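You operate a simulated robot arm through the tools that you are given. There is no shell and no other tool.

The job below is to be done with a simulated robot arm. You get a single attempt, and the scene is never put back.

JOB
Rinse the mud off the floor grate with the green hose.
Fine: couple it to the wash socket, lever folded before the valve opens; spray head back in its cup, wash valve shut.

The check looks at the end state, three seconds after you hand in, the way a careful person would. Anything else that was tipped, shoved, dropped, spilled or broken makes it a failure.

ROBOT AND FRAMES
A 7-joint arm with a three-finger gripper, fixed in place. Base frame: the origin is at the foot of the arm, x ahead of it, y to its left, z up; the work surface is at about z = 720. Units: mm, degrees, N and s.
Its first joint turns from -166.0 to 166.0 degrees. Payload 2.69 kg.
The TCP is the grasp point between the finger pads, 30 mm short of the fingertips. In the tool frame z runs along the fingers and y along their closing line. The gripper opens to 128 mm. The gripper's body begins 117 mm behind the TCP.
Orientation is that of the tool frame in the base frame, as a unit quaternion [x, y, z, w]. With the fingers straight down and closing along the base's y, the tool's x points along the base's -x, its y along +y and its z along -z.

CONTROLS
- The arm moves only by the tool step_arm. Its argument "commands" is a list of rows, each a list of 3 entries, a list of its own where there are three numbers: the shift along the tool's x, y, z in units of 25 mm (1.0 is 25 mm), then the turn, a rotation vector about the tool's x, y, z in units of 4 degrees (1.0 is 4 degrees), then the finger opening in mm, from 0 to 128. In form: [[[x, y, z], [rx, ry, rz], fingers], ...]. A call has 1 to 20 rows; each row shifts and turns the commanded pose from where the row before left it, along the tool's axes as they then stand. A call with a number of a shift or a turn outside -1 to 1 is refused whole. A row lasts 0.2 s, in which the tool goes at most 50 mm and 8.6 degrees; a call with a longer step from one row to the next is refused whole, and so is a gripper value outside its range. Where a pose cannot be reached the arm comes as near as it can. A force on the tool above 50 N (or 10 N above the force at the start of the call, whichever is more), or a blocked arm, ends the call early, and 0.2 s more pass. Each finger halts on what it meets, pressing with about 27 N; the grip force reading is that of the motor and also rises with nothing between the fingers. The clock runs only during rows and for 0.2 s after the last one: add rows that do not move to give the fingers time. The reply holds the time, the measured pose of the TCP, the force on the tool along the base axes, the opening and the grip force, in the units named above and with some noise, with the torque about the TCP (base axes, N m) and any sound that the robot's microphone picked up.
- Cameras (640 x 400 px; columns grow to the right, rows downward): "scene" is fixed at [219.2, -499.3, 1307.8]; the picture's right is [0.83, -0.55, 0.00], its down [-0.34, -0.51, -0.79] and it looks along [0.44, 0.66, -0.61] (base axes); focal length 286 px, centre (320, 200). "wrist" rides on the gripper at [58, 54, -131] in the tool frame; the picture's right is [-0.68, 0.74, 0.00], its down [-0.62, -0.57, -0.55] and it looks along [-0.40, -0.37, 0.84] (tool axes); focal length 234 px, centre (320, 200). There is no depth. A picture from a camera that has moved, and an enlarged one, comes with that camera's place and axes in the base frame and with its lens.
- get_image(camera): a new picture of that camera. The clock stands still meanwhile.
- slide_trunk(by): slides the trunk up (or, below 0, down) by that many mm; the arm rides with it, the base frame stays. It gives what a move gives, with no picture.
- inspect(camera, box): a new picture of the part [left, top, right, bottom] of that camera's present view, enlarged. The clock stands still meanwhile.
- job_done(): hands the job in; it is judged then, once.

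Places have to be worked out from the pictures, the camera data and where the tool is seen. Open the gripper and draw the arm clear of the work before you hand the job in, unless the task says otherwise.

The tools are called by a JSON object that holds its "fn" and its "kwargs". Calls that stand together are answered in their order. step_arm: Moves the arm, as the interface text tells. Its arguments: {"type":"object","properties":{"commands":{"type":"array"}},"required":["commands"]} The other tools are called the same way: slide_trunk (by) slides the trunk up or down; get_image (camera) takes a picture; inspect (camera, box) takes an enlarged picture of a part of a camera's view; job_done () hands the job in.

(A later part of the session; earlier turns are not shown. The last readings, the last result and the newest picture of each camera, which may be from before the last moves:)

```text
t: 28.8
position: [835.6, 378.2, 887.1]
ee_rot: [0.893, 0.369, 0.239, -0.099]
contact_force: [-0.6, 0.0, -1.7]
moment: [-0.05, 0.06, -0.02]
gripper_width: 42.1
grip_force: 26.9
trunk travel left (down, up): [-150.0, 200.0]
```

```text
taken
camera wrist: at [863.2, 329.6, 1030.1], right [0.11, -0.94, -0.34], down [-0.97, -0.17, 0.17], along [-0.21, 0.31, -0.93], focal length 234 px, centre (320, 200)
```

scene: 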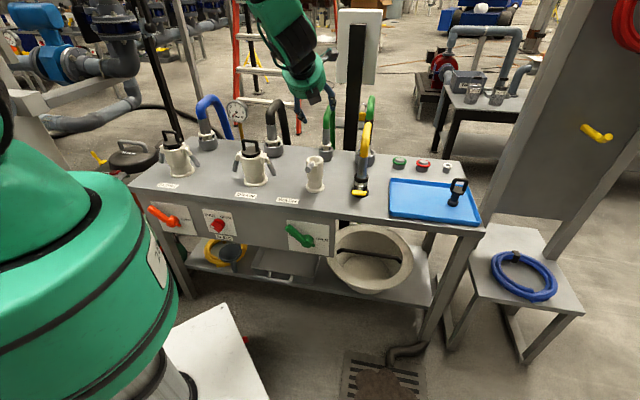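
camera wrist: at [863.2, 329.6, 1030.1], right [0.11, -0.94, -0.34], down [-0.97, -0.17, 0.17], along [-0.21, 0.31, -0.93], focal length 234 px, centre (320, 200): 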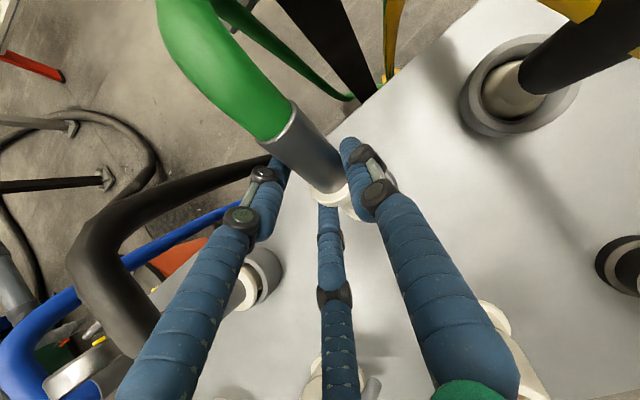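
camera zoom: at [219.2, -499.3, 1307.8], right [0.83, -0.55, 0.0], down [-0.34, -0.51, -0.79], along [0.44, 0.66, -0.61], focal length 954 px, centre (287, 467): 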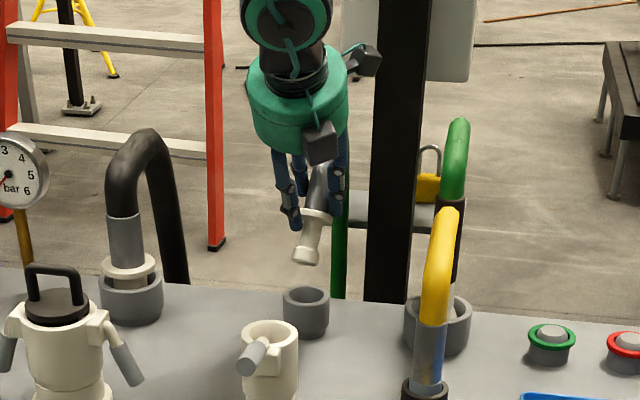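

The coupling is out of the cup and firmly held. I zoom in both views to measure its tilt in the hand.

{"fn": "inspect", "kwargs": {"camera": "scene", "box": [310, 90, 350, 150]}}

{"fn": "inspect", "kwargs": {"camera": "wrist", "box": [250, 80, 410, 240]}}

```text
6.67 times, centred on (330, 120) of scene
camera zoom: at [219.2, -499.3, 1307.8], right [0.83, -0.55, 0.0], down [-0.34, -0.51, -0.79], along [0.44, 0.66, -0.61], focal length 1907 px, centre (253, 733)
```

zoom: 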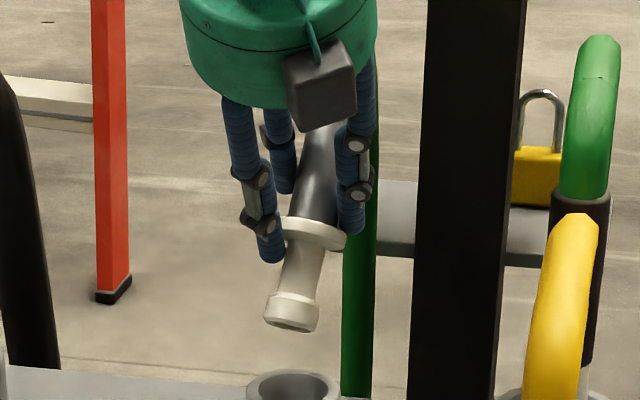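

```text
2.50 times, centred on (330, 160) of wrist
camera zoom: at [863.2, 329.6, 1030.1], right [0.11, -0.94, -0.34], down [-0.97, -0.17, 0.17], along [-0.21, 0.31, -0.93], focal length 585 px, centre (295, 300)
```

zoom: 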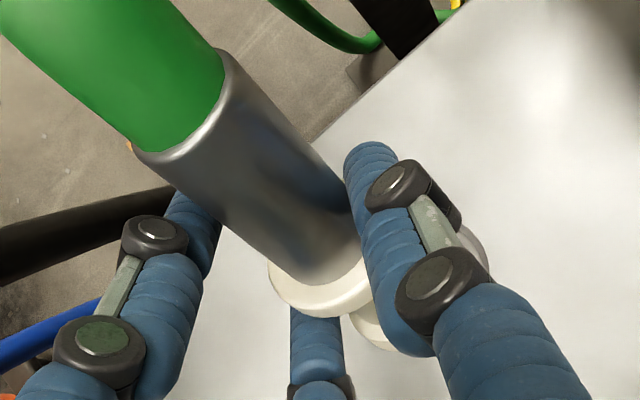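

The coupling aligned itself roughly along the tool's x axis in the grip, so I'll make it vertical by bringing the hand horizontal. To avoid the socket's lever I'll come in from the front-left (tool pointing along base +x). First lift and draw it forward, watching the force for hose pull.

{"fn": "step_arm", "kwargs": {"commands": [[[0.4, 0, -0.69], [0, 0, 0], 10], [[0.4, 0, -0.69], [0, 0, 0], 10], [[0.4, 0, -0.69], [0, 0, 0], 10], [[0, 0, -0.8], [0, 0, 0], 10], [[-0.5, 0, -0.7], [0, 0, 0], 10], [[-0.5, 0, -0.6], [0, 0, 0], 10], [[-0.7, 0, -0.4], [0, 0, 0], 10], [[-0.7, 0, -0.4], [0, 0, 0], 10], [[-0.7, 0, -0.4], [0, 0, 0], 10], [[0, 0, 0], [0, 0, 0], 10]]}}

{"fn": "get_image", "kwargs": {"camera": "scene"}}

{"fn": "get_image", "kwargs": {"camera": "wrist"}}

```text
t: 31.0
position: [761.5, 303.7, 979.9]
ee_rot: [0.892, 0.37, 0.239, -0.099]
contact_force: [0.4, -0.9, -0.7]
moment: [-0.01, 0.03, -0.02]
gripper_width: 42.0
grip_force: 26.5
trunk travel left (down, up): [-150.0, 200.0]
```

```text
taken
```

scene: 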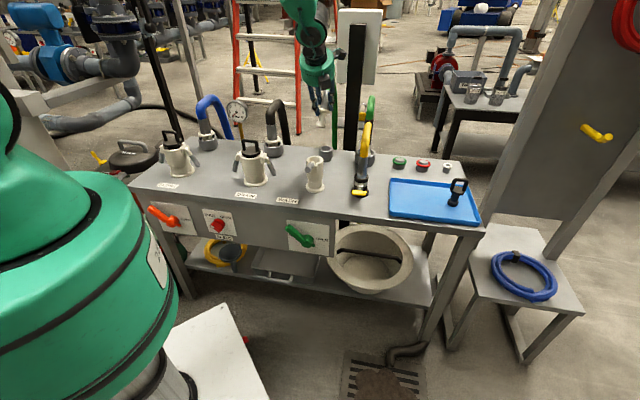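

```text
taken
camera wrist: at [789.3, 254.5, 1123.1], right [0.11, -0.93, -0.34], down [-0.97, -0.17, 0.17], along [-0.21, 0.31, -0.93], focal length 234 px, centre (320, 200)
```

wrist: 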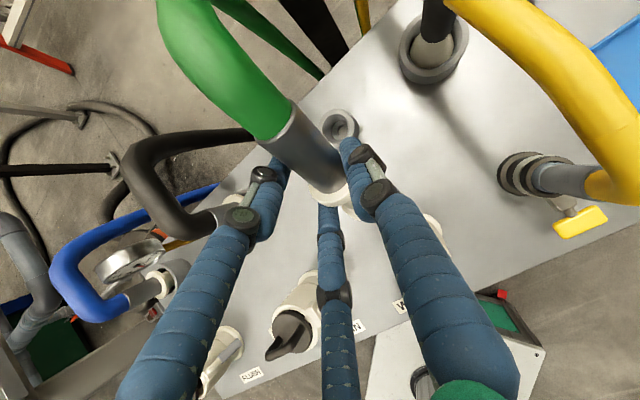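

No hose pull at all (force ≈1 N). Now I pitch the hand up towards horizontal about the grasp point and look at how the coupling hangs.

{"fn": "step_arm", "kwargs": {"commands": [[[0, 0, 0], [0, 1, 0], 10], [[0, 0, 0], [0, 1, 0], 10], [[0, 0, 0], [0, 1, 0], 10], [[0, 0, 0], [0, 1, 0], 10], [[0, 0, 0], [0, 1, 0], 10], [[0, 0, 0], [0, 1, 0], 10], [[0, 0, 0], [0, 1, 0], 10], [[0, 0, 0], [0, 1, 0], 10], [[0, 0, 0], [0, 1, 0], 10], [[0, 0, 0], [0, 1, 0], 10], [[0, 0, 0], [0, 1, 0], 10], [[0, 0, 0], [0, 1, 0], 10], [[0, 0, 0], [0, 1, 0], 10], [[0, 0, 0], [0, 0, 0], 10]]}}

{"fn": "get_image", "kwargs": {"camera": "wrist"}}

{"fn": "inspect", "kwargs": {"camera": "scene", "box": [260, 20, 400, 180]}}

```text
t: 34.0
position: [759.2, 301.8, 977.5]
ee_rot: [0.697, 0.289, 0.606, -0.251]
contact_force: [-0.4, 0.1, -2.6]
moment: [0.0, 0.02, 0.0]
gripper_width: 41.7
grip_force: 26.9
trunk travel left (down, up): [-150.0, 200.0]
```

```text
taken
camera wrist: at [711.8, 178.2, 1054.9], right [0.45, -0.59, -0.67], down [-0.84, -0.04, -0.53], along [0.28, 0.81, -0.52], focal length 234 px, centre (320, 200)
```

wrist: 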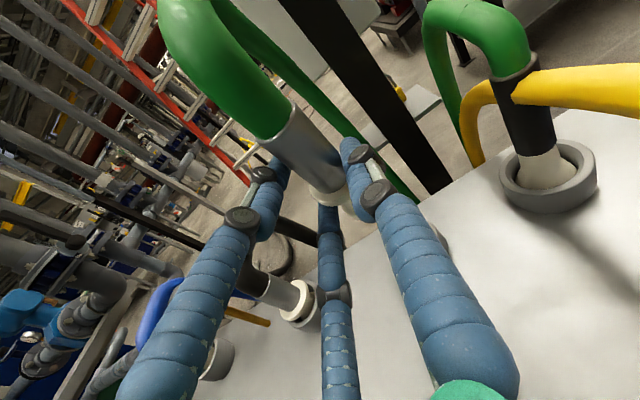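

```text
2.50 times, centred on (330, 100) of scene
camera zoom: at [219.2, -499.3, 1307.8], right [0.83, -0.55, 0.0], down [-0.34, -0.51, -0.79], along [0.44, 0.66, -0.61], focal length 715 px, centre (295, 450)
```

zoom: 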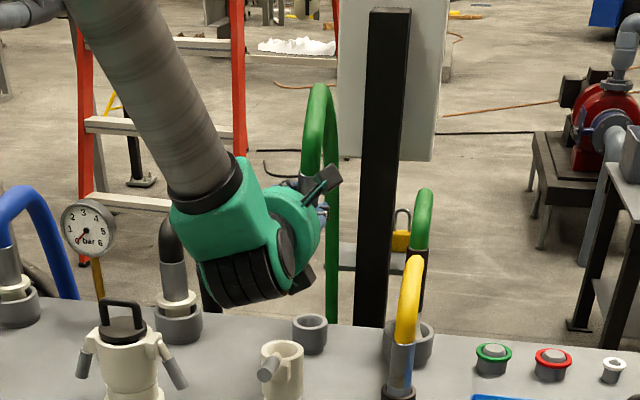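

The hand is near horizontal (8° below) and the force stays small. I now draw it forward over the WASH socket and yaw −45° so the hand points along base +x.

{"fn": "step_arm", "kwargs": {"commands": [[[-0.14, 0, -0.99], [0, 0, 0], 10], [[-0.14, 0, -0.99], [0, 0, 0], 10], [[-0.14, 0, -0.99], [0, 0, 0], 10], [[-0.14, 0, -0.99], [0, 0, 0], 10], [[-0.14, 0.1, -0.99], [0, 0, 0], 10], [[0, 0, 0], [-0.99, 0, 0.139], 10], [[0, 0, 0], [-0.99, 0, 0.139], 10], [[0, 0, 0], [-0.99, 0, 0.139], 10], [[0, 0, 0], [-0.99, 0, 0.139], 10], [[0, 0, 0], [-0.99, 0, 0.139], 10], [[0, 0, 0], [-0.99, 0, 0.139], 10], [[0, 0, 0], [-0.99, 0, 0.139], 10], [[0, 0, 0], [-0.99, 0, 0.139], 10], [[0, 0, 0], [-0.99, 0, 0.139], 10], [[0, 0, 0], [-0.99, 0, 0.139], 10], [[0, 0, 0], [-0.99, 0, 0.139], 10], [[0, 0, 0], [0, 0, 0], 10]]}}

{"fn": "get_image", "kwargs": {"camera": "wrist"}}

{"fn": "inspect", "kwargs": {"camera": "scene", "box": [250, 50, 390, 210]}}

```text
t: 37.6
position: [676.1, 200.9, 978.4]
ee_rot: [0.736, 0.169, 0.639, -0.148]
contact_force: [-0.6, 0.4, -2.2]
moment: [0.01, 0.02, 0.01]
gripper_width: 41.4
grip_force: 27.5
out of reach, approached as far as the arm can: row 10, 11, 12, 13, 14, 15, 16
trunk travel left (down, up): [-150.0, 200.0]
```

```text
taken
camera wrist: at [590.7, 99.0, 1056.1], right [0.24, -0.7, -0.67], down [-0.81, 0.23, -0.53], along [0.53, 0.67, -0.52], focal length 234 px, centre (320, 200)
```

wrist: 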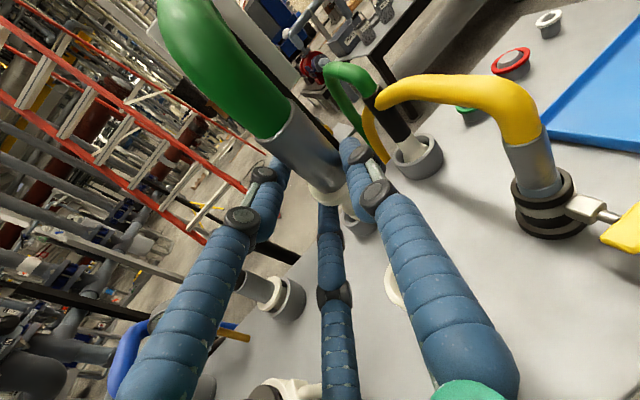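

```text
2.50 times, centred on (320, 130) of scene
camera zoom: at [219.2, -499.3, 1307.8], right [0.83, -0.55, 0.0], down [-0.34, -0.51, -0.79], along [0.44, 0.66, -0.61], focal length 715 px, centre (320, 375)
```

zoom: 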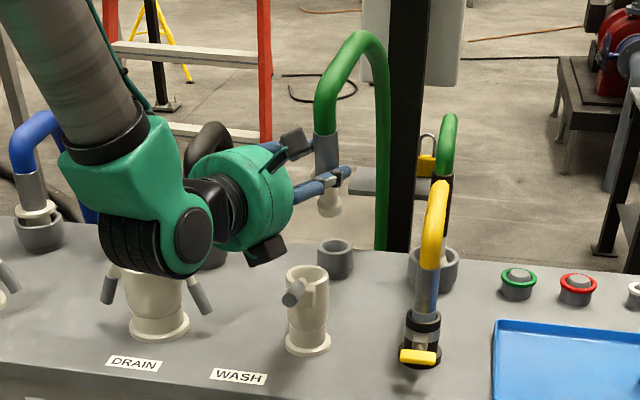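

The yaw stopped at a joint limit at azimuth ≈26° instead of 0°, but the coupling hangs nearly vertical. I zoom to measure its tilt and its position relative to the hand.

{"fn": "inspect", "kwargs": {"camera": "scene", "box": [295, 60, 355, 140]}}

{"fn": "inspect", "kwargs": {"camera": "wrist", "box": [230, 80, 430, 280]}}

```text
5.00 times, centred on (325, 100) of scene
camera zoom: at [219.2, -499.3, 1307.8], right [0.83, -0.55, 0.0], down [-0.34, -0.51, -0.79], along [0.44, 0.66, -0.61], focal length 1431 px, centre (295, 700)
```

zoom: 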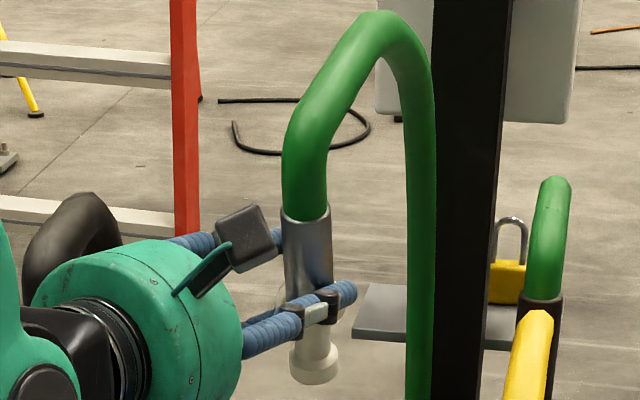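

```text
2.00 times, centred on (330, 180) of wrist
camera zoom: at [590.7, 99.0, 1056.1], right [0.24, -0.7, -0.67], down [-0.81, 0.23, -0.53], along [0.53, 0.67, -0.52], focal length 468 px, centre (300, 240)
```

zoom: 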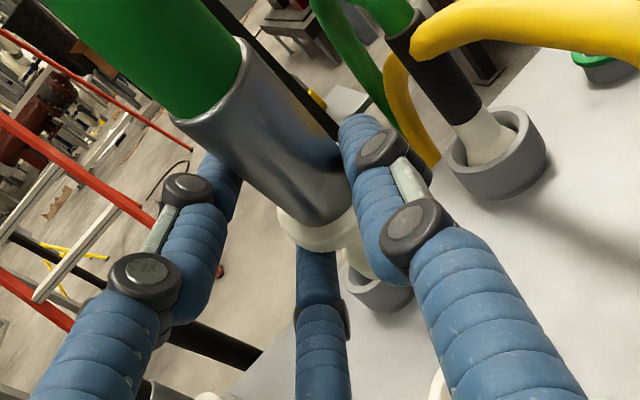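

The coupling sits about 22 mm ahead of the grasp point near the fingertips, and its axis is about 14° from perpendicular, so I need the hand at about 14° below horizontal. I pitch 6° and check how the pose responds after the reach limit.

{"fn": "step_arm", "kwargs": {"commands": [[[0, 0, -0.2], [0, -0.75, 0], 10], [[0, 0, -0.2], [0, -0.75, 0], 10], [[0, 0, 0], [0, 0, 0], 10]]}}

{"fn": "inspect", "kwargs": {"camera": "scene", "box": [270, 60, 370, 200]}}

```text
t: 38.4
position: [666.2, 195.5, 982.4]
ee_rot: [0.769, 0.177, 0.599, -0.139]
contact_force: [0.1, -1.0, -1.2]
moment: [0.0, 0.06, 0.04]
gripper_width: 41.5
grip_force: 27.0
trunk travel left (down, up): [-150.0, 200.0]
```

```text
2.86 times, centred on (320, 130) of scene
camera zoom: at [219.2, -499.3, 1307.8], right [0.83, -0.55, 0.0], down [-0.34, -0.51, -0.79], along [0.44, 0.66, -0.61], focal length 818 px, centre (320, 400)
```

zoom: 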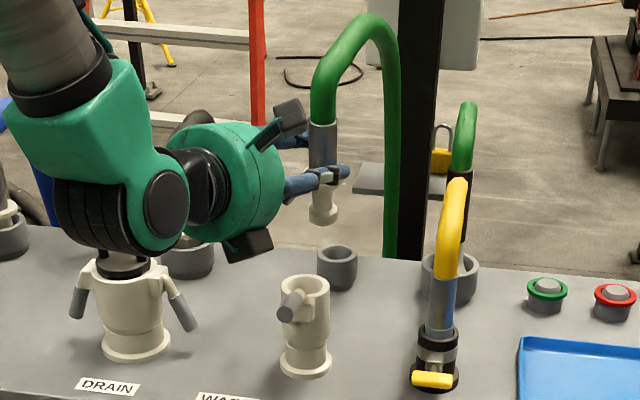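

The pose responds correctly (now 14° below horizontal, coupling upright). I move it over the WASH socket, keeping the plug bottom some 35 mm above the rim.

{"fn": "step_arm", "kwargs": {"commands": [[[0, -0.3, 0], [0, 0, 0], 10], [[0, -0.33, 0], [0, 0, 0], 10], [[-0.5, 0, 0.03], [0, 0, 0], 10], [[-0.5, 0, 0.03], [0, 0, 0], 10], [[-0.5, 0, 0.04], [0, 0, 0], 10], [[-0.38, 0, 0.04], [0, 0, 0], 10], [[0, 0, 0], [0, 0, 0], 10]]}}

{"fn": "inspect", "kwargs": {"camera": "scene", "box": [285, 110, 345, 200]}}

{"fn": "get_image", "kwargs": {"camera": "wrist"}}

```text
t: 40.0
position: [653.1, 204.7, 934.1]
ee_rot: [0.768, 0.18, 0.599, -0.142]
contact_force: [-0.1, -0.2, -1.3]
moment: [0.0, 0.02, 0.01]
gripper_width: 41.3
grip_force: 27.1
trunk travel left (down, up): [-150.0, 200.0]
```

```text
4.44 times, centred on (315, 155) of scene
camera zoom: at [219.2, -499.3, 1307.8], right [0.83, -0.55, 0.0], down [-0.34, -0.51, -0.79], along [0.44, 0.66, -0.61], focal length 1272 px, centre (342, 400)
```

zoom: 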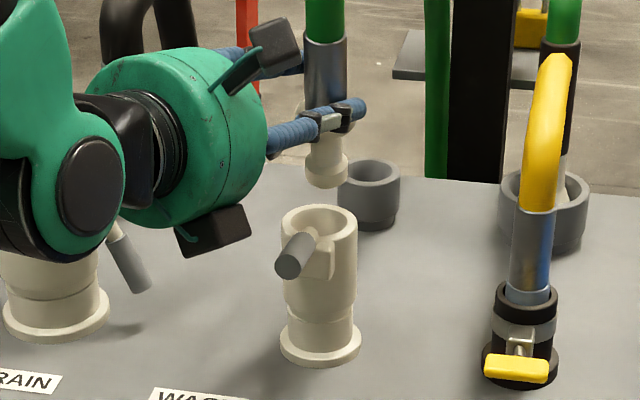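

```text
taken
camera wrist: at [577.9, 106.1, 1023.2], right [0.18, -0.73, -0.66], down [-0.86, 0.2, -0.46], along [0.47, 0.65, -0.59], focal length 234 px, centre (320, 200)
```

wrist: 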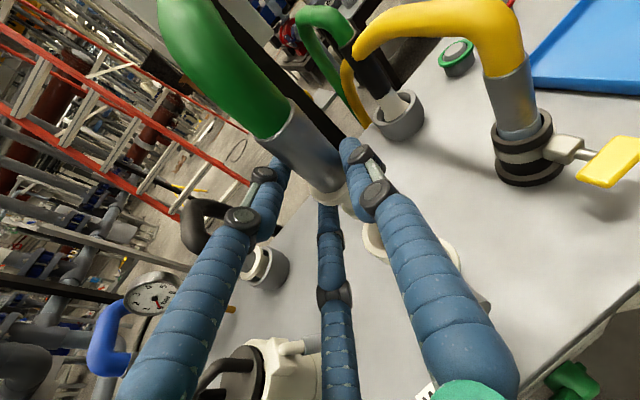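

Over the socket, the plug appears ~5 mm right of the socket axis in the scene view. I correct that and descend 20 mm, then compare heights again.

{"fn": "step_arm", "kwargs": {"commands": [[[0, -0.2, 0], [0, 0, 0], 10], [[-0.39, 0, 0.1], [0, 0, 0], 10], [[-0.39, 0, 0.1], [0, 0, 0], 10], [[0, 0, 0], [0, 0, 0], 10]]}}

{"fn": "inspect", "kwargs": {"camera": "scene", "box": [295, 120, 345, 190]}}

{"fn": "inspect", "kwargs": {"camera": "wrist", "box": [260, 140, 500, 320]}}

```text
t: 41.0
position: [655.2, 203.6, 916.2]
ee_rot: [0.767, 0.18, 0.599, -0.143]
contact_force: [-0.2, 0.3, -1.7]
moment: [0.02, 0.02, -0.01]
gripper_width: 41.2
grip_force: 27.2
out of reach, approached as far as the arm can: row 1
trunk travel left (down, up): [-150.0, 200.0]
```

```text
5.71 times, centred on (320, 155) of scene
camera zoom: at [219.2, -499.3, 1307.8], right [0.83, -0.55, 0.0], down [-0.34, -0.51, -0.79], along [0.44, 0.66, -0.61], focal length 1635 px, centre (320, 457)
```

zoom: 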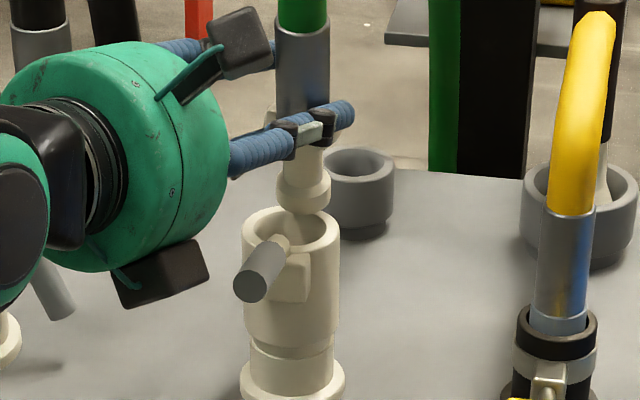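

```text
2.22 times, centred on (380, 230) of wrist
camera zoom: at [579.1, 104.3, 1004.7], right [0.18, -0.73, -0.66], down [-0.86, 0.2, -0.46], along [0.47, 0.65, -0.59], focal length 520 px, centre (187, 133)
```

zoom: 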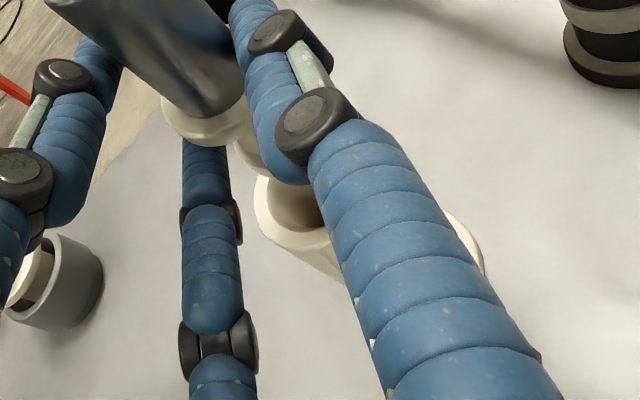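

The lateral shift met a joint limit. Before continuing, I check the plug's actual tilt by zooming in on it as far as possible.

{"fn": "inspect", "kwargs": {"camera": "scene", "box": [302, 118, 334, 168]}}

{"fn": "inspect", "kwargs": {"camera": "wrist", "box": [250, 90, 390, 240]}}

```text
8.00 times, centred on (318, 143) of scene
camera zoom: at [219.2, -499.3, 1307.8], right [0.83, -0.55, 0.0], down [-0.34, -0.51, -0.79], along [0.44, 0.66, -0.61], focal length 2289 px, centre (336, 656)
```

zoom: 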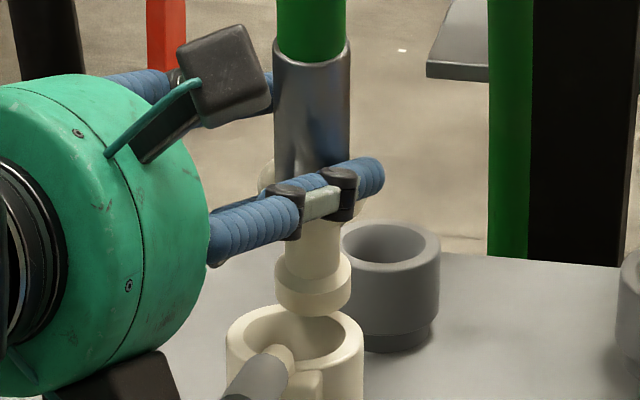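

```text
2.67 times, centred on (320, 165) of wrist
camera zoom: at [579.1, 104.3, 1004.7], right [0.18, -0.73, -0.66], down [-0.86, 0.2, -0.46], along [0.47, 0.65, -0.59], focal length 624 px, centre (320, 293)
```

zoom: 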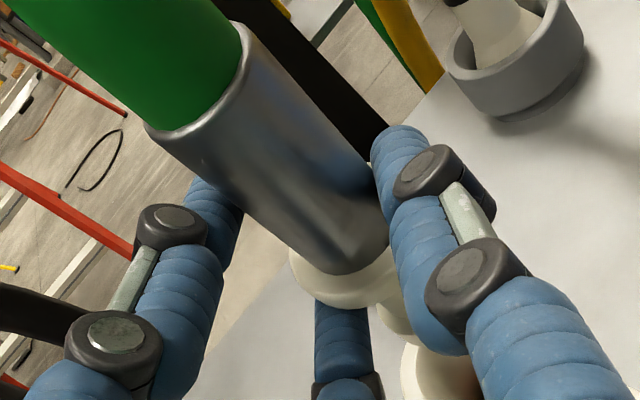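

The ellipse shapes show that the coupling still leans about 12° with its top towards the scene camera. I raise 25 mm, pitch 10° more and roll −6° to make it truly vertical.

{"fn": "step_arm", "kwargs": {"commands": [[[0.97, 0, -0.245], [0, 0, 0], 10], [[0, 0, 0], [0, -0.85, -0.5], 10], [[0, 0, 0], [0, -0.85, -0.5], 10], [[0, 0, 0], [0, -0.85, -0.5], 10], [[0, 0, 0], [0, 0, 0], 10]]}}

{"fn": "inspect", "kwargs": {"camera": "scene", "box": [302, 110, 334, 160]}}

{"fn": "get_image", "kwargs": {"camera": "wrist"}}

```text
t: 42.2
position: [654.8, 205.1, 939.7]
ee_rot: [0.808, 0.229, 0.535, -0.091]
contact_force: [-0.6, 1.0, -1.3]
moment: [0.01, 0.01, 0.01]
gripper_width: 41.0
grip_force: 27.0
trunk travel left (down, up): [-150.0, 200.0]
```

```text
8.00 times, centred on (318, 135) of scene
camera zoom: at [219.2, -499.3, 1307.8], right [0.83, -0.55, 0.0], down [-0.34, -0.51, -0.79], along [0.44, 0.66, -0.61], focal length 2289 px, centre (336, 720)
```

zoom: 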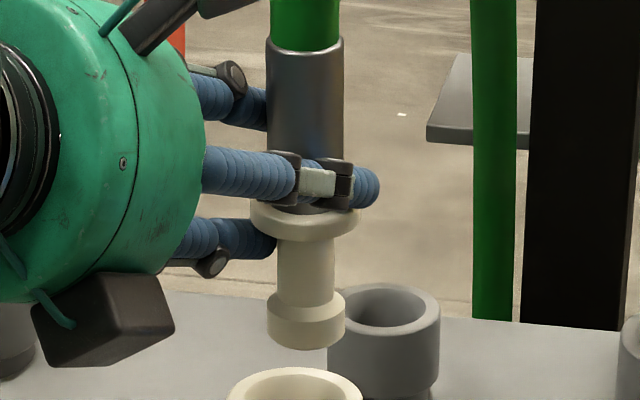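

```text
taken
camera wrist: at [590.3, 121.8, 1052.4], right [0.13, -0.83, -0.54], down [-0.91, 0.11, -0.39], along [0.38, 0.54, -0.75], focal length 234 px, centre (320, 200)
```

wrist: 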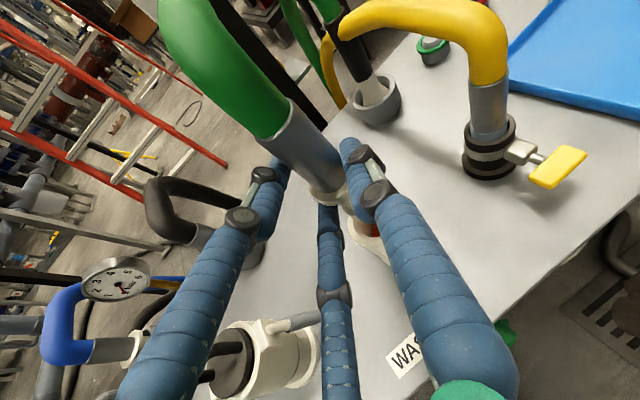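

The coupling is now upright within about 3°. It sits roughly above the socket. I zoom the wrist view for the fore-aft alignment and scene for the lateral one.

{"fn": "inspect", "kwargs": {"camera": "wrist", "box": [310, 160, 430, 290]}}

{"fn": "inspect", "kwargs": {"camera": "scene", "box": [298, 130, 338, 190]}}

```text
3.08 times, centred on (370, 225) of wrist
camera zoom: at [590.3, 121.8, 1052.4], right [0.13, -0.83, -0.54], down [-0.91, 0.11, -0.39], along [0.38, 0.54, -0.75], focal length 720 px, centre (166, 123)
```

zoom: 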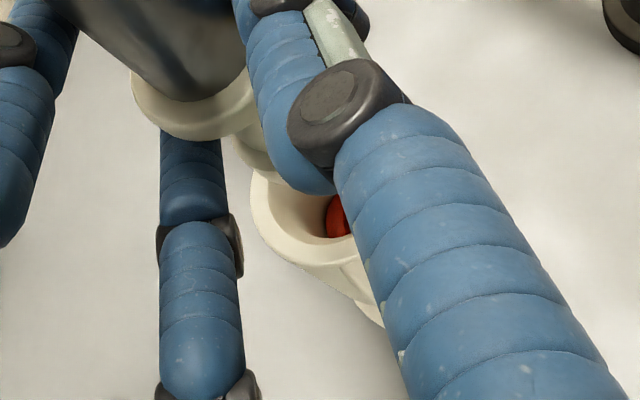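

```text
6.67 times, centred on (318, 160) of scene
camera zoom: at [219.2, -499.3, 1307.8], right [0.83, -0.55, 0.0], down [-0.34, -0.51, -0.79], along [0.44, 0.66, -0.61], focal length 1907 px, centre (333, 467)
```

zoom: 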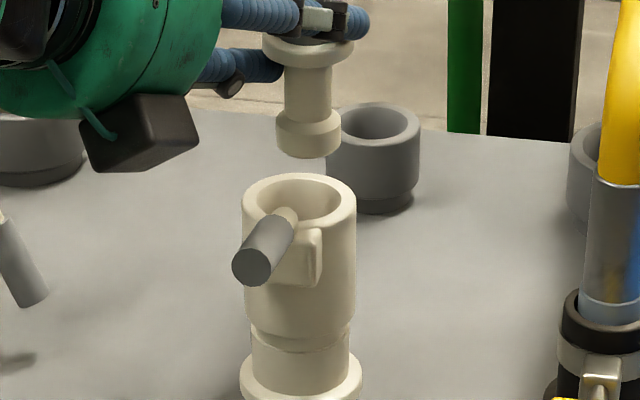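

Alignment is within a few millimetres: the plug is ~4 mm too far along +x. I correct that and descend 30 mm.

{"fn": "step_arm", "kwargs": {"commands": [[[-0.377, -0.07, 0.123], [0, 0, 0], 10], [[-0.377, -0.07, 0.123], [0, 0, 0], 10], [[-0.377, -0.07, 0.123], [0, 0, 0], 10], [[0, 0, 0], [0, 0, 0], 10]]}}

{"fn": "inspect", "kwargs": {"camera": "scene", "box": [298, 130, 338, 190]}}

{"fn": "inspect", "kwargs": {"camera": "wrist", "box": [310, 160, 430, 290]}}

```text
t: 43.2
position: [650.8, 205.1, 910.6]
ee_rot: [0.808, 0.232, 0.534, -0.095]
contact_force: [0.9, 0.0, -1.9]
moment: [-0.01, 0.0, 0.04]
gripper_width: 41.3
grip_force: 26.9
trunk travel left (down, up): [-150.0, 200.0]
```

```text
6.67 times, centred on (318, 160) of scene
camera zoom: at [219.2, -499.3, 1307.8], right [0.83, -0.55, 0.0], down [-0.34, -0.51, -0.79], along [0.44, 0.66, -0.61], focal length 1907 px, centre (333, 467)
```

zoom: 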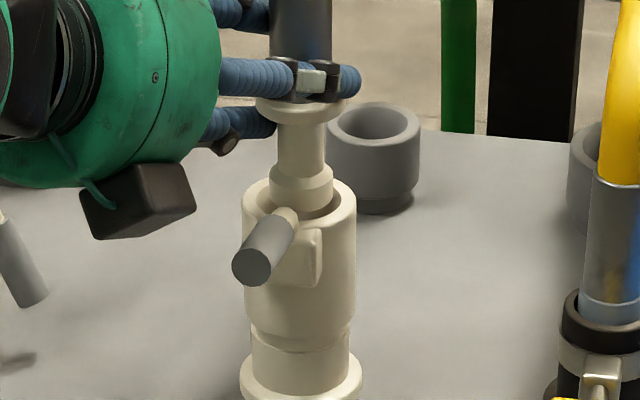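

```text
3.08 times, centred on (370, 225) of wrist
camera zoom: at [587.8, 121.8, 1023.0], right [0.13, -0.83, -0.54], down [-0.92, 0.11, -0.38], along [0.38, 0.55, -0.75], focal length 720 px, centre (166, 123)
```

zoom: 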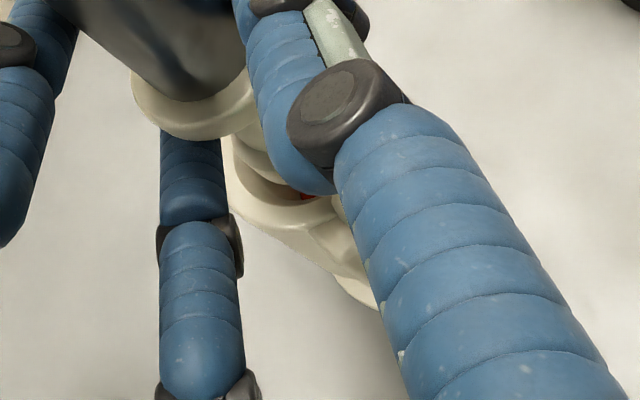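

The plug is right at the socket mouth. I nudge 3 mm forward and lower another 14 mm in small steps, watching the force.

{"fn": "step_arm", "kwargs": {"commands": [[[-0.04, 0.02, -0.1], [0, 0, 0], 10], [[-0.17, -0.02, 0.076], [0, 0, 0], 10], [[-0.17, -0.02, 0.076], [0, 0, 0], 10], [[-0.17, -0.02, 0.076], [0, 0, 0], 10], [[0, 0, 0], [0, 0, 0], 10]]}}

{"fn": "inspect", "kwargs": {"camera": "scene", "box": [298, 130, 338, 190]}}

{"fn": "inspect", "kwargs": {"camera": "wrist", "box": [310, 160, 430, 290]}}

```text
t: 44.4
position: [649.3, 203.4, 901.0]
ee_rot: [0.805, 0.232, 0.537, -0.096]
contact_force: [3.7, 20.7, 27.0]
moment: [1.25, -0.76, 0.49]
gripper_width: 41.2
grip_force: 27.1
trunk travel left (down, up): [-150.0, 200.0]
```

```text
6.67 times, centred on (318, 160) of scene
camera zoom: at [219.2, -499.3, 1307.8], right [0.83, -0.55, 0.0], down [-0.34, -0.51, -0.79], along [0.44, 0.66, -0.61], focal length 1907 px, centre (333, 467)
```

zoom: 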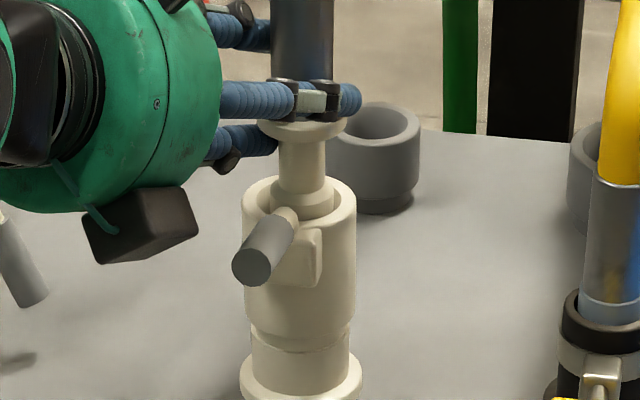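

```text
3.08 times, centred on (370, 225) of wrist
camera zoom: at [586.5, 120.1, 1013.3], right [0.14, -0.83, -0.55], down [-0.91, 0.11, -0.39], along [0.38, 0.55, -0.74], focal length 720 px, centre (166, 123)
```

zoom: 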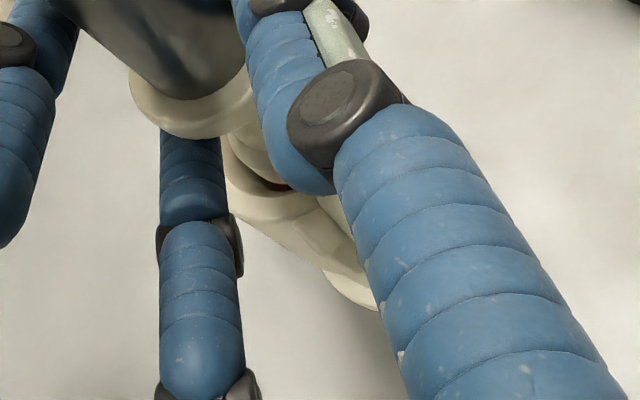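

Contact: 27 N up and 21 N toward +y, so the flange is bearing on the −y side of the mouth. I shift +y by about 4 mm and read the force.

{"fn": "step_arm", "kwargs": {"commands": [[[0.02, -0.07, 0.03], [0, 0, 0], 10], [[0.02, -0.07, 0.03], [0, 0, 0], 10], [[0, 0, 0], [0, 0, 0], 10]]}}

```text
t: 45.2
position: [647.3, 201.1, 894.8]
ee_rot: [0.809, 0.231, 0.532, -0.096]
contact_force: [-4.9, -13.3, -6.7]
moment: [-1.08, 0.54, -0.27]
gripper_width: 39.0
grip_force: 26.7
out of reach, approached as far as the arm can: row 2
trunk travel left (down, up): [-150.0, 200.0]
```

It dropped ~6 mm into the mouth; the side force reversed to −13 N. I look before continuing.

{"fn": "inspect", "kwargs": {"camera": "scene", "box": [298, 120, 338, 180]}}

{"fn": "get_image", "kwargs": {"camera": "wrist"}}

```text
6.67 times, centred on (318, 150) of scene
camera zoom: at [219.2, -499.3, 1307.8], right [0.83, -0.55, 0.0], down [-0.34, -0.51, -0.79], along [0.44, 0.66, -0.61], focal length 1907 px, centre (333, 533)
```

zoom: 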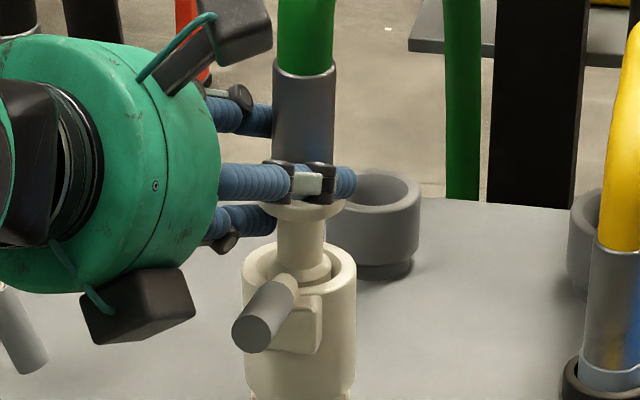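

```text
taken
camera wrist: at [585.0, 118.3, 1007.6], right [0.13, -0.83, -0.54], down [-0.92, 0.11, -0.38], along [0.37, 0.55, -0.75], focal length 234 px, centre (320, 200)
```

wrist: 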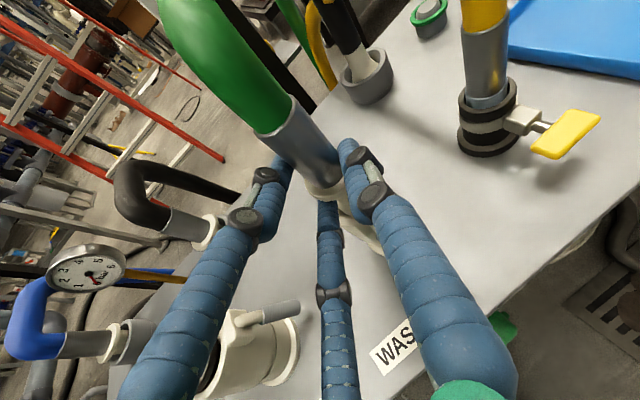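

The plug is entering. I continue descending 15 mm in 5 mm steps.

{"fn": "step_arm", "kwargs": {"commands": [[[-0.18, -0.02, 0.082], [0, 0, 0], 10], [[-0.18, -0.02, 0.082], [0, 0, 0], 10], [[-0.18, -0.02, 0.082], [0, 0, 0], 10], [[0, 0, 0], [0, 0, 0], 10]]}}

{"fn": "inspect", "kwargs": {"camera": "scene", "box": [298, 120, 338, 180]}}

```text
t: 46.2
position: [647.8, 202.8, 882.3]
ee_rot: [0.807, 0.232, 0.534, -0.096]
contact_force: [-4.8, 0.3, 0.3]
moment: [0.0, 0.36, 0.04]
gripper_width: 38.8
grip_force: 27.0
out of reach, approached as far as the arm can: row 3
trunk travel left (down, up): [-150.0, 200.0]
```

```text
6.67 times, centred on (318, 150) of scene
camera zoom: at [219.2, -499.3, 1307.8], right [0.83, -0.55, 0.0], down [-0.34, -0.51, -0.79], along [0.44, 0.66, -0.61], focal length 1907 px, centre (333, 533)
```

zoom: 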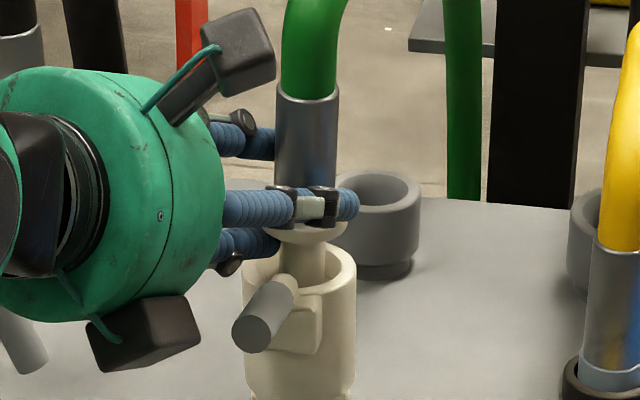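

Free so far (forces ≈5 N), about 22 mm in. I add a small yaw to leave the joint limit and continue down.

{"fn": "step_arm", "kwargs": {"commands": [[[0, 0, 0], [0.45, 0.05, -0.2], 10], [[0, 0, 0], [0.45, 0.05, -0.2], 10], [[-0.18, -0.02, 0.082], [0, 0, 0], 10], [[-0.18, -0.02, 0.082], [0, 0, 0], 10], [[0, 0, 0], [0, 0, 0], 10]]}}

{"fn": "inspect", "kwargs": {"camera": "scene", "box": [298, 120, 338, 180]}}

```text
t: 47.4
position: [648.2, 200.1, 873.5]
ee_rot: [0.8, 0.256, 0.532, -0.11]
contact_force: [-5.7, -7.7, 3.3]
moment: [-0.48, 0.37, -0.08]
gripper_width: 38.5
grip_force: 26.7
trunk travel left (down, up): [-150.0, 200.0]
```

```text
6.67 times, centred on (318, 150) of scene
camera zoom: at [219.2, -499.3, 1307.8], right [0.83, -0.55, 0.0], down [-0.34, -0.51, -0.79], along [0.44, 0.66, -0.61], focal length 1907 px, centre (333, 533)
```

zoom: 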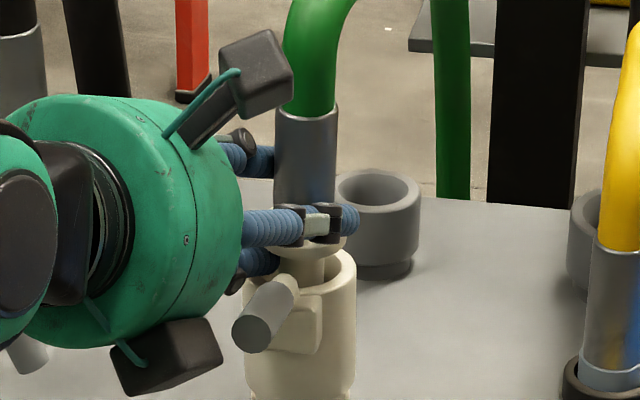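

Still going in. I relax toward −e by 2 mm and lower another 8 mm.

{"fn": "step_arm", "kwargs": {"commands": [[[-0.02, 0.02, -0.07], [0, 0, 0], 10], [[-0.18, -0.02, 0.082], [0, 0, 0], 10], [[-0.12, -0.015, 0.055], [0, 0, 0], 10], [[0, 0, 0], [0, 0, 0], 10]]}}

{"fn": "inspect", "kwargs": {"camera": "scene", "box": [298, 120, 338, 180]}}

{"fn": "get_image", "kwargs": {"camera": "wrist"}}

```text
t: 48.2
position: [649.2, 200.4, 871.2]
ee_rot: [0.797, 0.256, 0.535, -0.11]
contact_force: [-29.9, -13.7, 35.5]
moment: [-0.37, 1.79, 0.14]
gripper_width: 38.2
grip_force: 27.5
trunk travel left (down, up): [-150.0, 200.0]
stopped in row 3: the force on the tool passed its limit at 58 N (the readings are from after the stop); the commanded pose is now the measured one
```

```text
6.67 times, centred on (318, 150) of scene
camera zoom: at [219.2, -499.3, 1307.8], right [0.83, -0.55, 0.0], down [-0.34, -0.51, -0.79], along [0.44, 0.66, -0.61], focal length 1907 px, centre (333, 533)
```

zoom: 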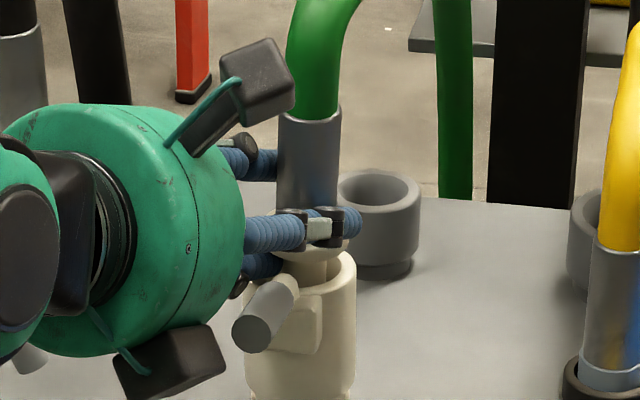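

```text
taken
camera wrist: at [590.2, 111.9, 983.4], right [0.19, -0.82, -0.54], down [-0.92, 0.05, -0.4], along [0.35, 0.57, -0.74], focal length 234 px, centre (320, 200)
```

wrist: 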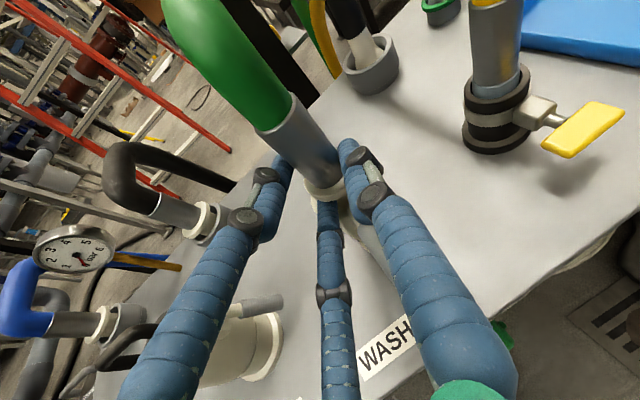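

The lower fingertip has met the socket rim with the plug ~30 mm in, standing in the socket. I release by opening in step with a small upward motion (so the lower finger doesn't press on the rim), then check.

{"fn": "step_arm", "kwargs": {"commands": [[[0.14, 0, -0.05], [0, 0, 0], 38], [[0.12, 0, 0], [0, 0, 0], 48], [[0.18, 0, 0], [0, 0, 0], 58], [[0.2, 0, 0], [0, 0, 0], 70], [[0.2, 0, 0], [0, 0, 0], 82], [[0.2, 0, 0], [0, 0, 0], 94], [[0.2, 0, 0], [0, 0, 0], 106], [[0.2, 0, 0], [0, 0, 0], 118], [[0.2, 0, 0], [0, 0, 0], 128], [[0, 0, 0], [0, 0, 0], 128]]}}

{"fn": "inspect", "kwargs": {"camera": "scene", "box": [285, 100, 345, 190]}}

{"fn": "get_image", "kwargs": {"camera": "wrist"}}

```text
t: 50.4
position: [662.9, 211.9, 906.6]
ee_rot: [0.798, 0.256, 0.534, -0.11]
contact_force: [0.0, 0.7, 0.3]
moment: [-0.04, -0.04, 0.0]
gripper_width: 128.0
grip_force: 0.1
trunk travel left (down, up): [-150.0, 200.0]
```

```text
4.44 times, centred on (315, 145) of scene
camera zoom: at [219.2, -499.3, 1307.8], right [0.83, -0.55, 0.0], down [-0.34, -0.51, -0.79], along [0.44, 0.66, -0.61], focal length 1272 px, centre (342, 444)
```

zoom: 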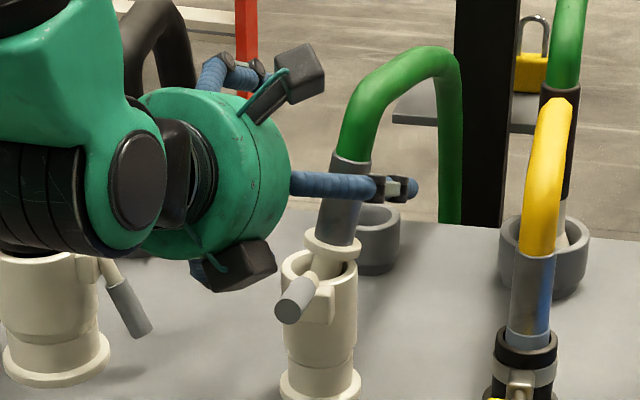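

```text
taken
camera wrist: at [604.1, 124.0, 1019.1], right [0.19, -0.82, -0.54], down [-0.92, 0.05, -0.39], along [0.35, 0.57, -0.74], focal length 234 px, centre (320, 200)
```

wrist: 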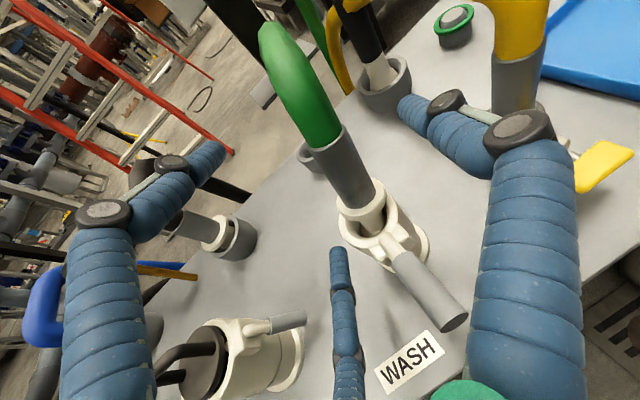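

The coupling stands in the socket, leaning ~18° toward +x: ring at (687,215,843), tube top at (707,216,905). I'll regrasp it higher on the tube so the lower finger clears the rim. First I roll the hand 13.6° to match the tube's lean.

{"fn": "step_arm", "kwargs": {"commands": [[[0, 0, 0], [0, 0, 0.85], 128], [[0, 0, 0], [0, 0, 0.85], 128], [[0, 0, 0], [0, 0, 0.85], 128], [[0, 0, 0], [0, 0, 0.85], 128], [[0, 0, 0], [0, 0, 0], 128]]}}

{"fn": "get_image", "kwargs": {"camera": "wrist"}}

{"fn": "inspect", "kwargs": {"camera": "scene", "box": [285, 100, 345, 190]}}

```text
t: 51.6
position: [661.3, 211.4, 906.2]
ee_rot: [0.823, 0.161, 0.517, -0.174]
contact_force: [-0.2, 0.1, -0.2]
moment: [0.0, -0.01, 0.01]
gripper_width: 128.2
grip_force: 0.1
trunk travel left (down, up): [-150.0, 200.0]
```

```text
taken
camera wrist: at [605.3, 109.9, 1006.3], right [0.05, -0.71, -0.7], down [-0.94, 0.2, -0.27], along [0.34, 0.67, -0.66], focal length 234 px, centre (320, 200)
```

wrist: 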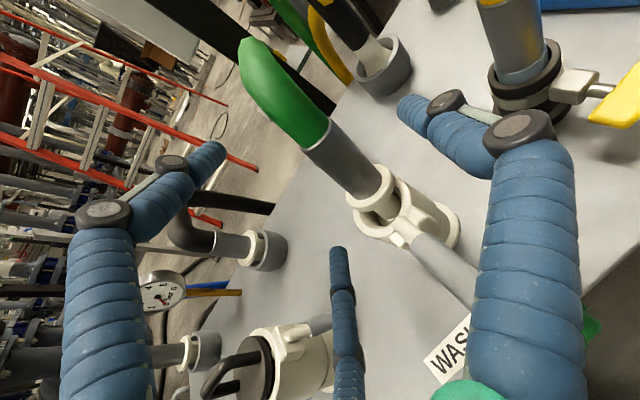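

```text
4.44 times, centred on (315, 145) of scene
camera zoom: at [219.2, -499.3, 1307.8], right [0.83, -0.55, 0.0], down [-0.34, -0.51, -0.79], along [0.44, 0.66, -0.61], focal length 1272 px, centre (342, 444)
```

zoom: 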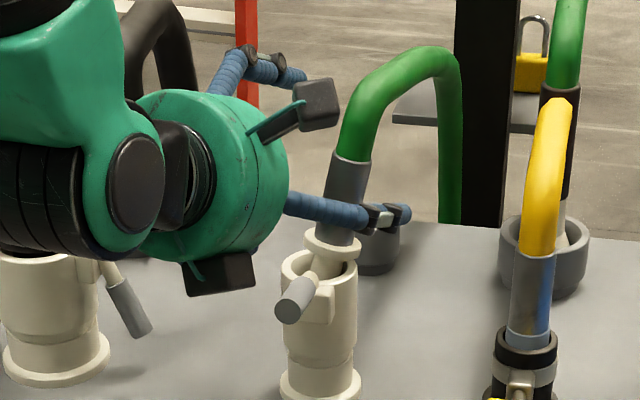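

The tube is now parallel to the tool's x axis. I advance 34 mm forward with an 8 mm shift so the tube comes between the fingers, higher above the ring this time.

{"fn": "step_arm", "kwargs": {"commands": [[[0.1, 0.33, 0], [0, 0, 0], 122], [[0, 0, 0.45], [0, 0, 0], 122], [[0, 0, 0.45], [0, 0, 0], 122], [[0, 0, 0.46], [0, 0, 0], 122], [[0, 0, 0], [0, 0, 0], 122]]}}

{"fn": "get_image", "kwargs": {"camera": "wrist"}}

{"fn": "inspect", "kwargs": {"camera": "scene", "box": [285, 100, 345, 190]}}

```text
t: 52.8
position: [692.0, 219.0, 894.1]
ee_rot: [0.823, 0.16, 0.518, -0.173]
contact_force: [-0.1, -0.9, -0.2]
moment: [-0.02, 0.02, 0.0]
gripper_width: 122.0
grip_force: 0.0
trunk travel left (down, up): [-150.0, 200.0]
```

```text
taken
camera wrist: at [637.4, 118.1, 995.6], right [0.05, -0.71, -0.7], down [-0.94, 0.2, -0.27], along [0.34, 0.67, -0.66], focal length 234 px, centre (320, 200)
```

wrist: 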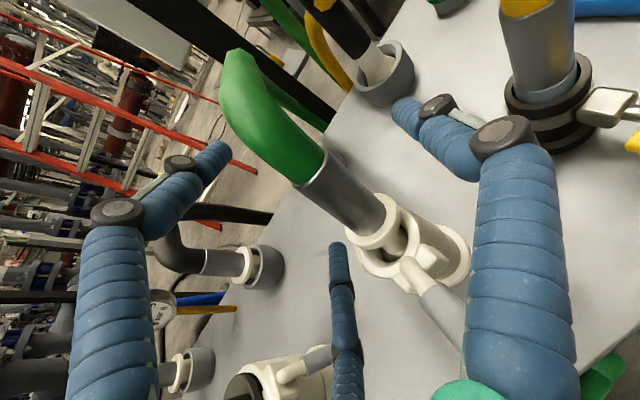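

```text
4.44 times, centred on (315, 145) of scene
camera zoom: at [219.2, -499.3, 1307.8], right [0.83, -0.55, 0.0], down [-0.34, -0.51, -0.79], along [0.44, 0.66, -0.61], focal length 1272 px, centre (342, 444)
```

zoom: 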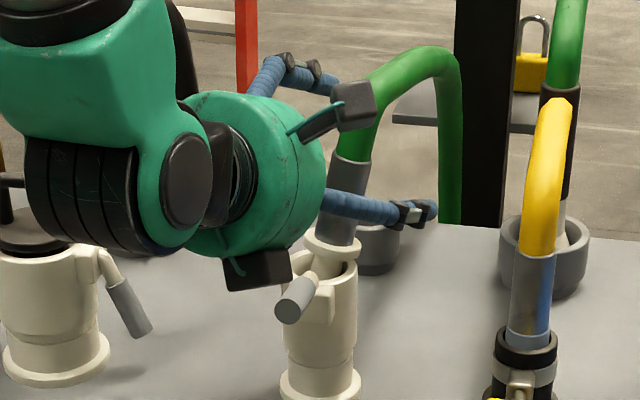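

The lower sensor box of the hand is close to the lever from this side, so a vertical (top-down) regrasp would be cleaner if the hose itself isn't an obstacle. I test that: slide up along the hose and close gently around it to see if it resists.

{"fn": "step_arm", "kwargs": {"commands": [[[0.8, 0, 0], [0, 0, 0], 122], [[0.8, 0, 0], [0, 0, 0], 122], [[0.8, 0, 0], [0, 0, 0], 122], [[0.3, 0, 0], [0, 0, 0], 100], [[0, 0, 0], [0, 0, 0], 80], [[0, 0, 0], [0, 0, 0], 60], [[0, 0, 0], [0, 0, 0], 50], [[0, 0, 0], [0, 0, 0], 40], [[0, 0, 0], [0, 0, 0], 34]]}}

{"fn": "inspect", "kwargs": {"camera": "scene", "box": [285, 80, 345, 190]}}

{"fn": "get_image", "kwargs": {"camera": "wrist"}}

```text
t: 54.8
position: [721.5, 225.8, 956.1]
ee_rot: [0.822, 0.159, 0.518, -0.172]
contact_force: [0.9, 0.6, 0.3]
moment: [0.1, 0.04, -0.01]
gripper_width: 35.3
grip_force: 8.9
trunk travel left (down, up): [-150.0, 200.0]
```

```text
3.64 times, centred on (315, 135) of scene
camera zoom: at [219.2, -499.3, 1307.8], right [0.83, -0.55, 0.0], down [-0.34, -0.51, -0.79], along [0.44, 0.66, -0.61], focal length 1040 px, centre (338, 436)
```

zoom: 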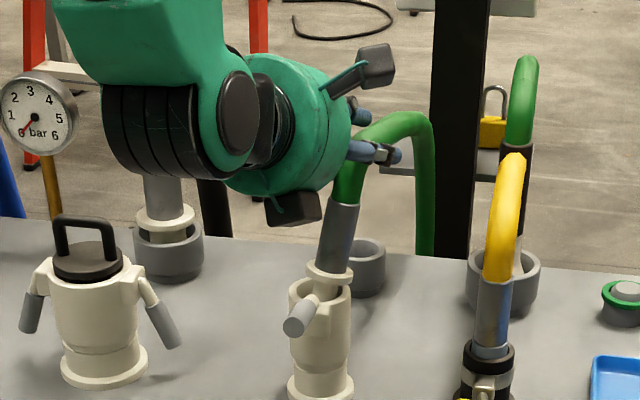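

```text
taken
camera wrist: at [664.9, 123.9, 1057.0], right [0.05, -0.71, -0.7], down [-0.94, 0.2, -0.27], along [0.34, 0.67, -0.66], focal length 234 px, centre (320, 200)
```

wrist: 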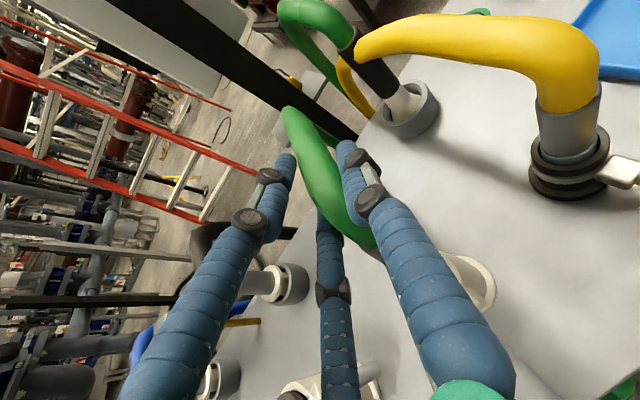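

The fingers have reached 35 mm without force, although the tube stopped them at 44. I close a bit further to be sure.

{"fn": "step_arm", "kwargs": {"commands": [[[0, 0, 0], [0, 0, 0], 28], [[0, 0, 0], [0, 0, 0], 20], [[0, 0, 0], [0, 0, 0], 20], [[0, 0, 0], [0, 0, 0], 20]]}}

{"fn": "inspect", "kwargs": {"camera": "wrist", "box": [220, 80, 440, 300]}}

```text
t: 55.8
position: [720.2, 225.7, 956.2]
ee_rot: [0.823, 0.16, 0.517, -0.173]
contact_force: [1.2, 1.1, 2.2]
moment: [0.14, 0.04, -0.05]
gripper_width: 34.7
grip_force: 27.2
trunk travel left (down, up): [-150.0, 200.0]
```

```text
1.82 times, centred on (330, 190) of wrist
camera zoom: at [664.9, 123.9, 1057.0], right [0.05, -0.71, -0.7], down [-0.94, 0.2, -0.27], along [0.34, 0.67, -0.66], focal length 426 px, centre (302, 218)
```

zoom: 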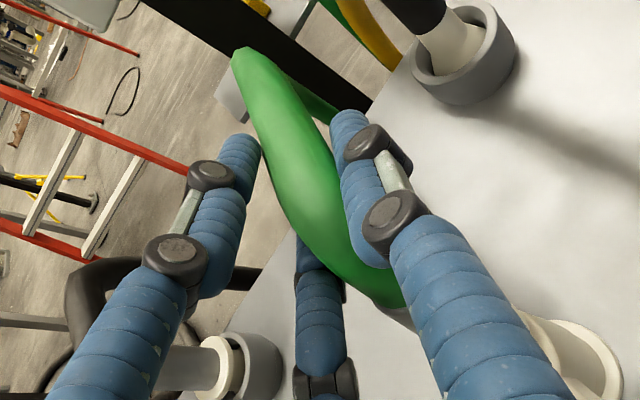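

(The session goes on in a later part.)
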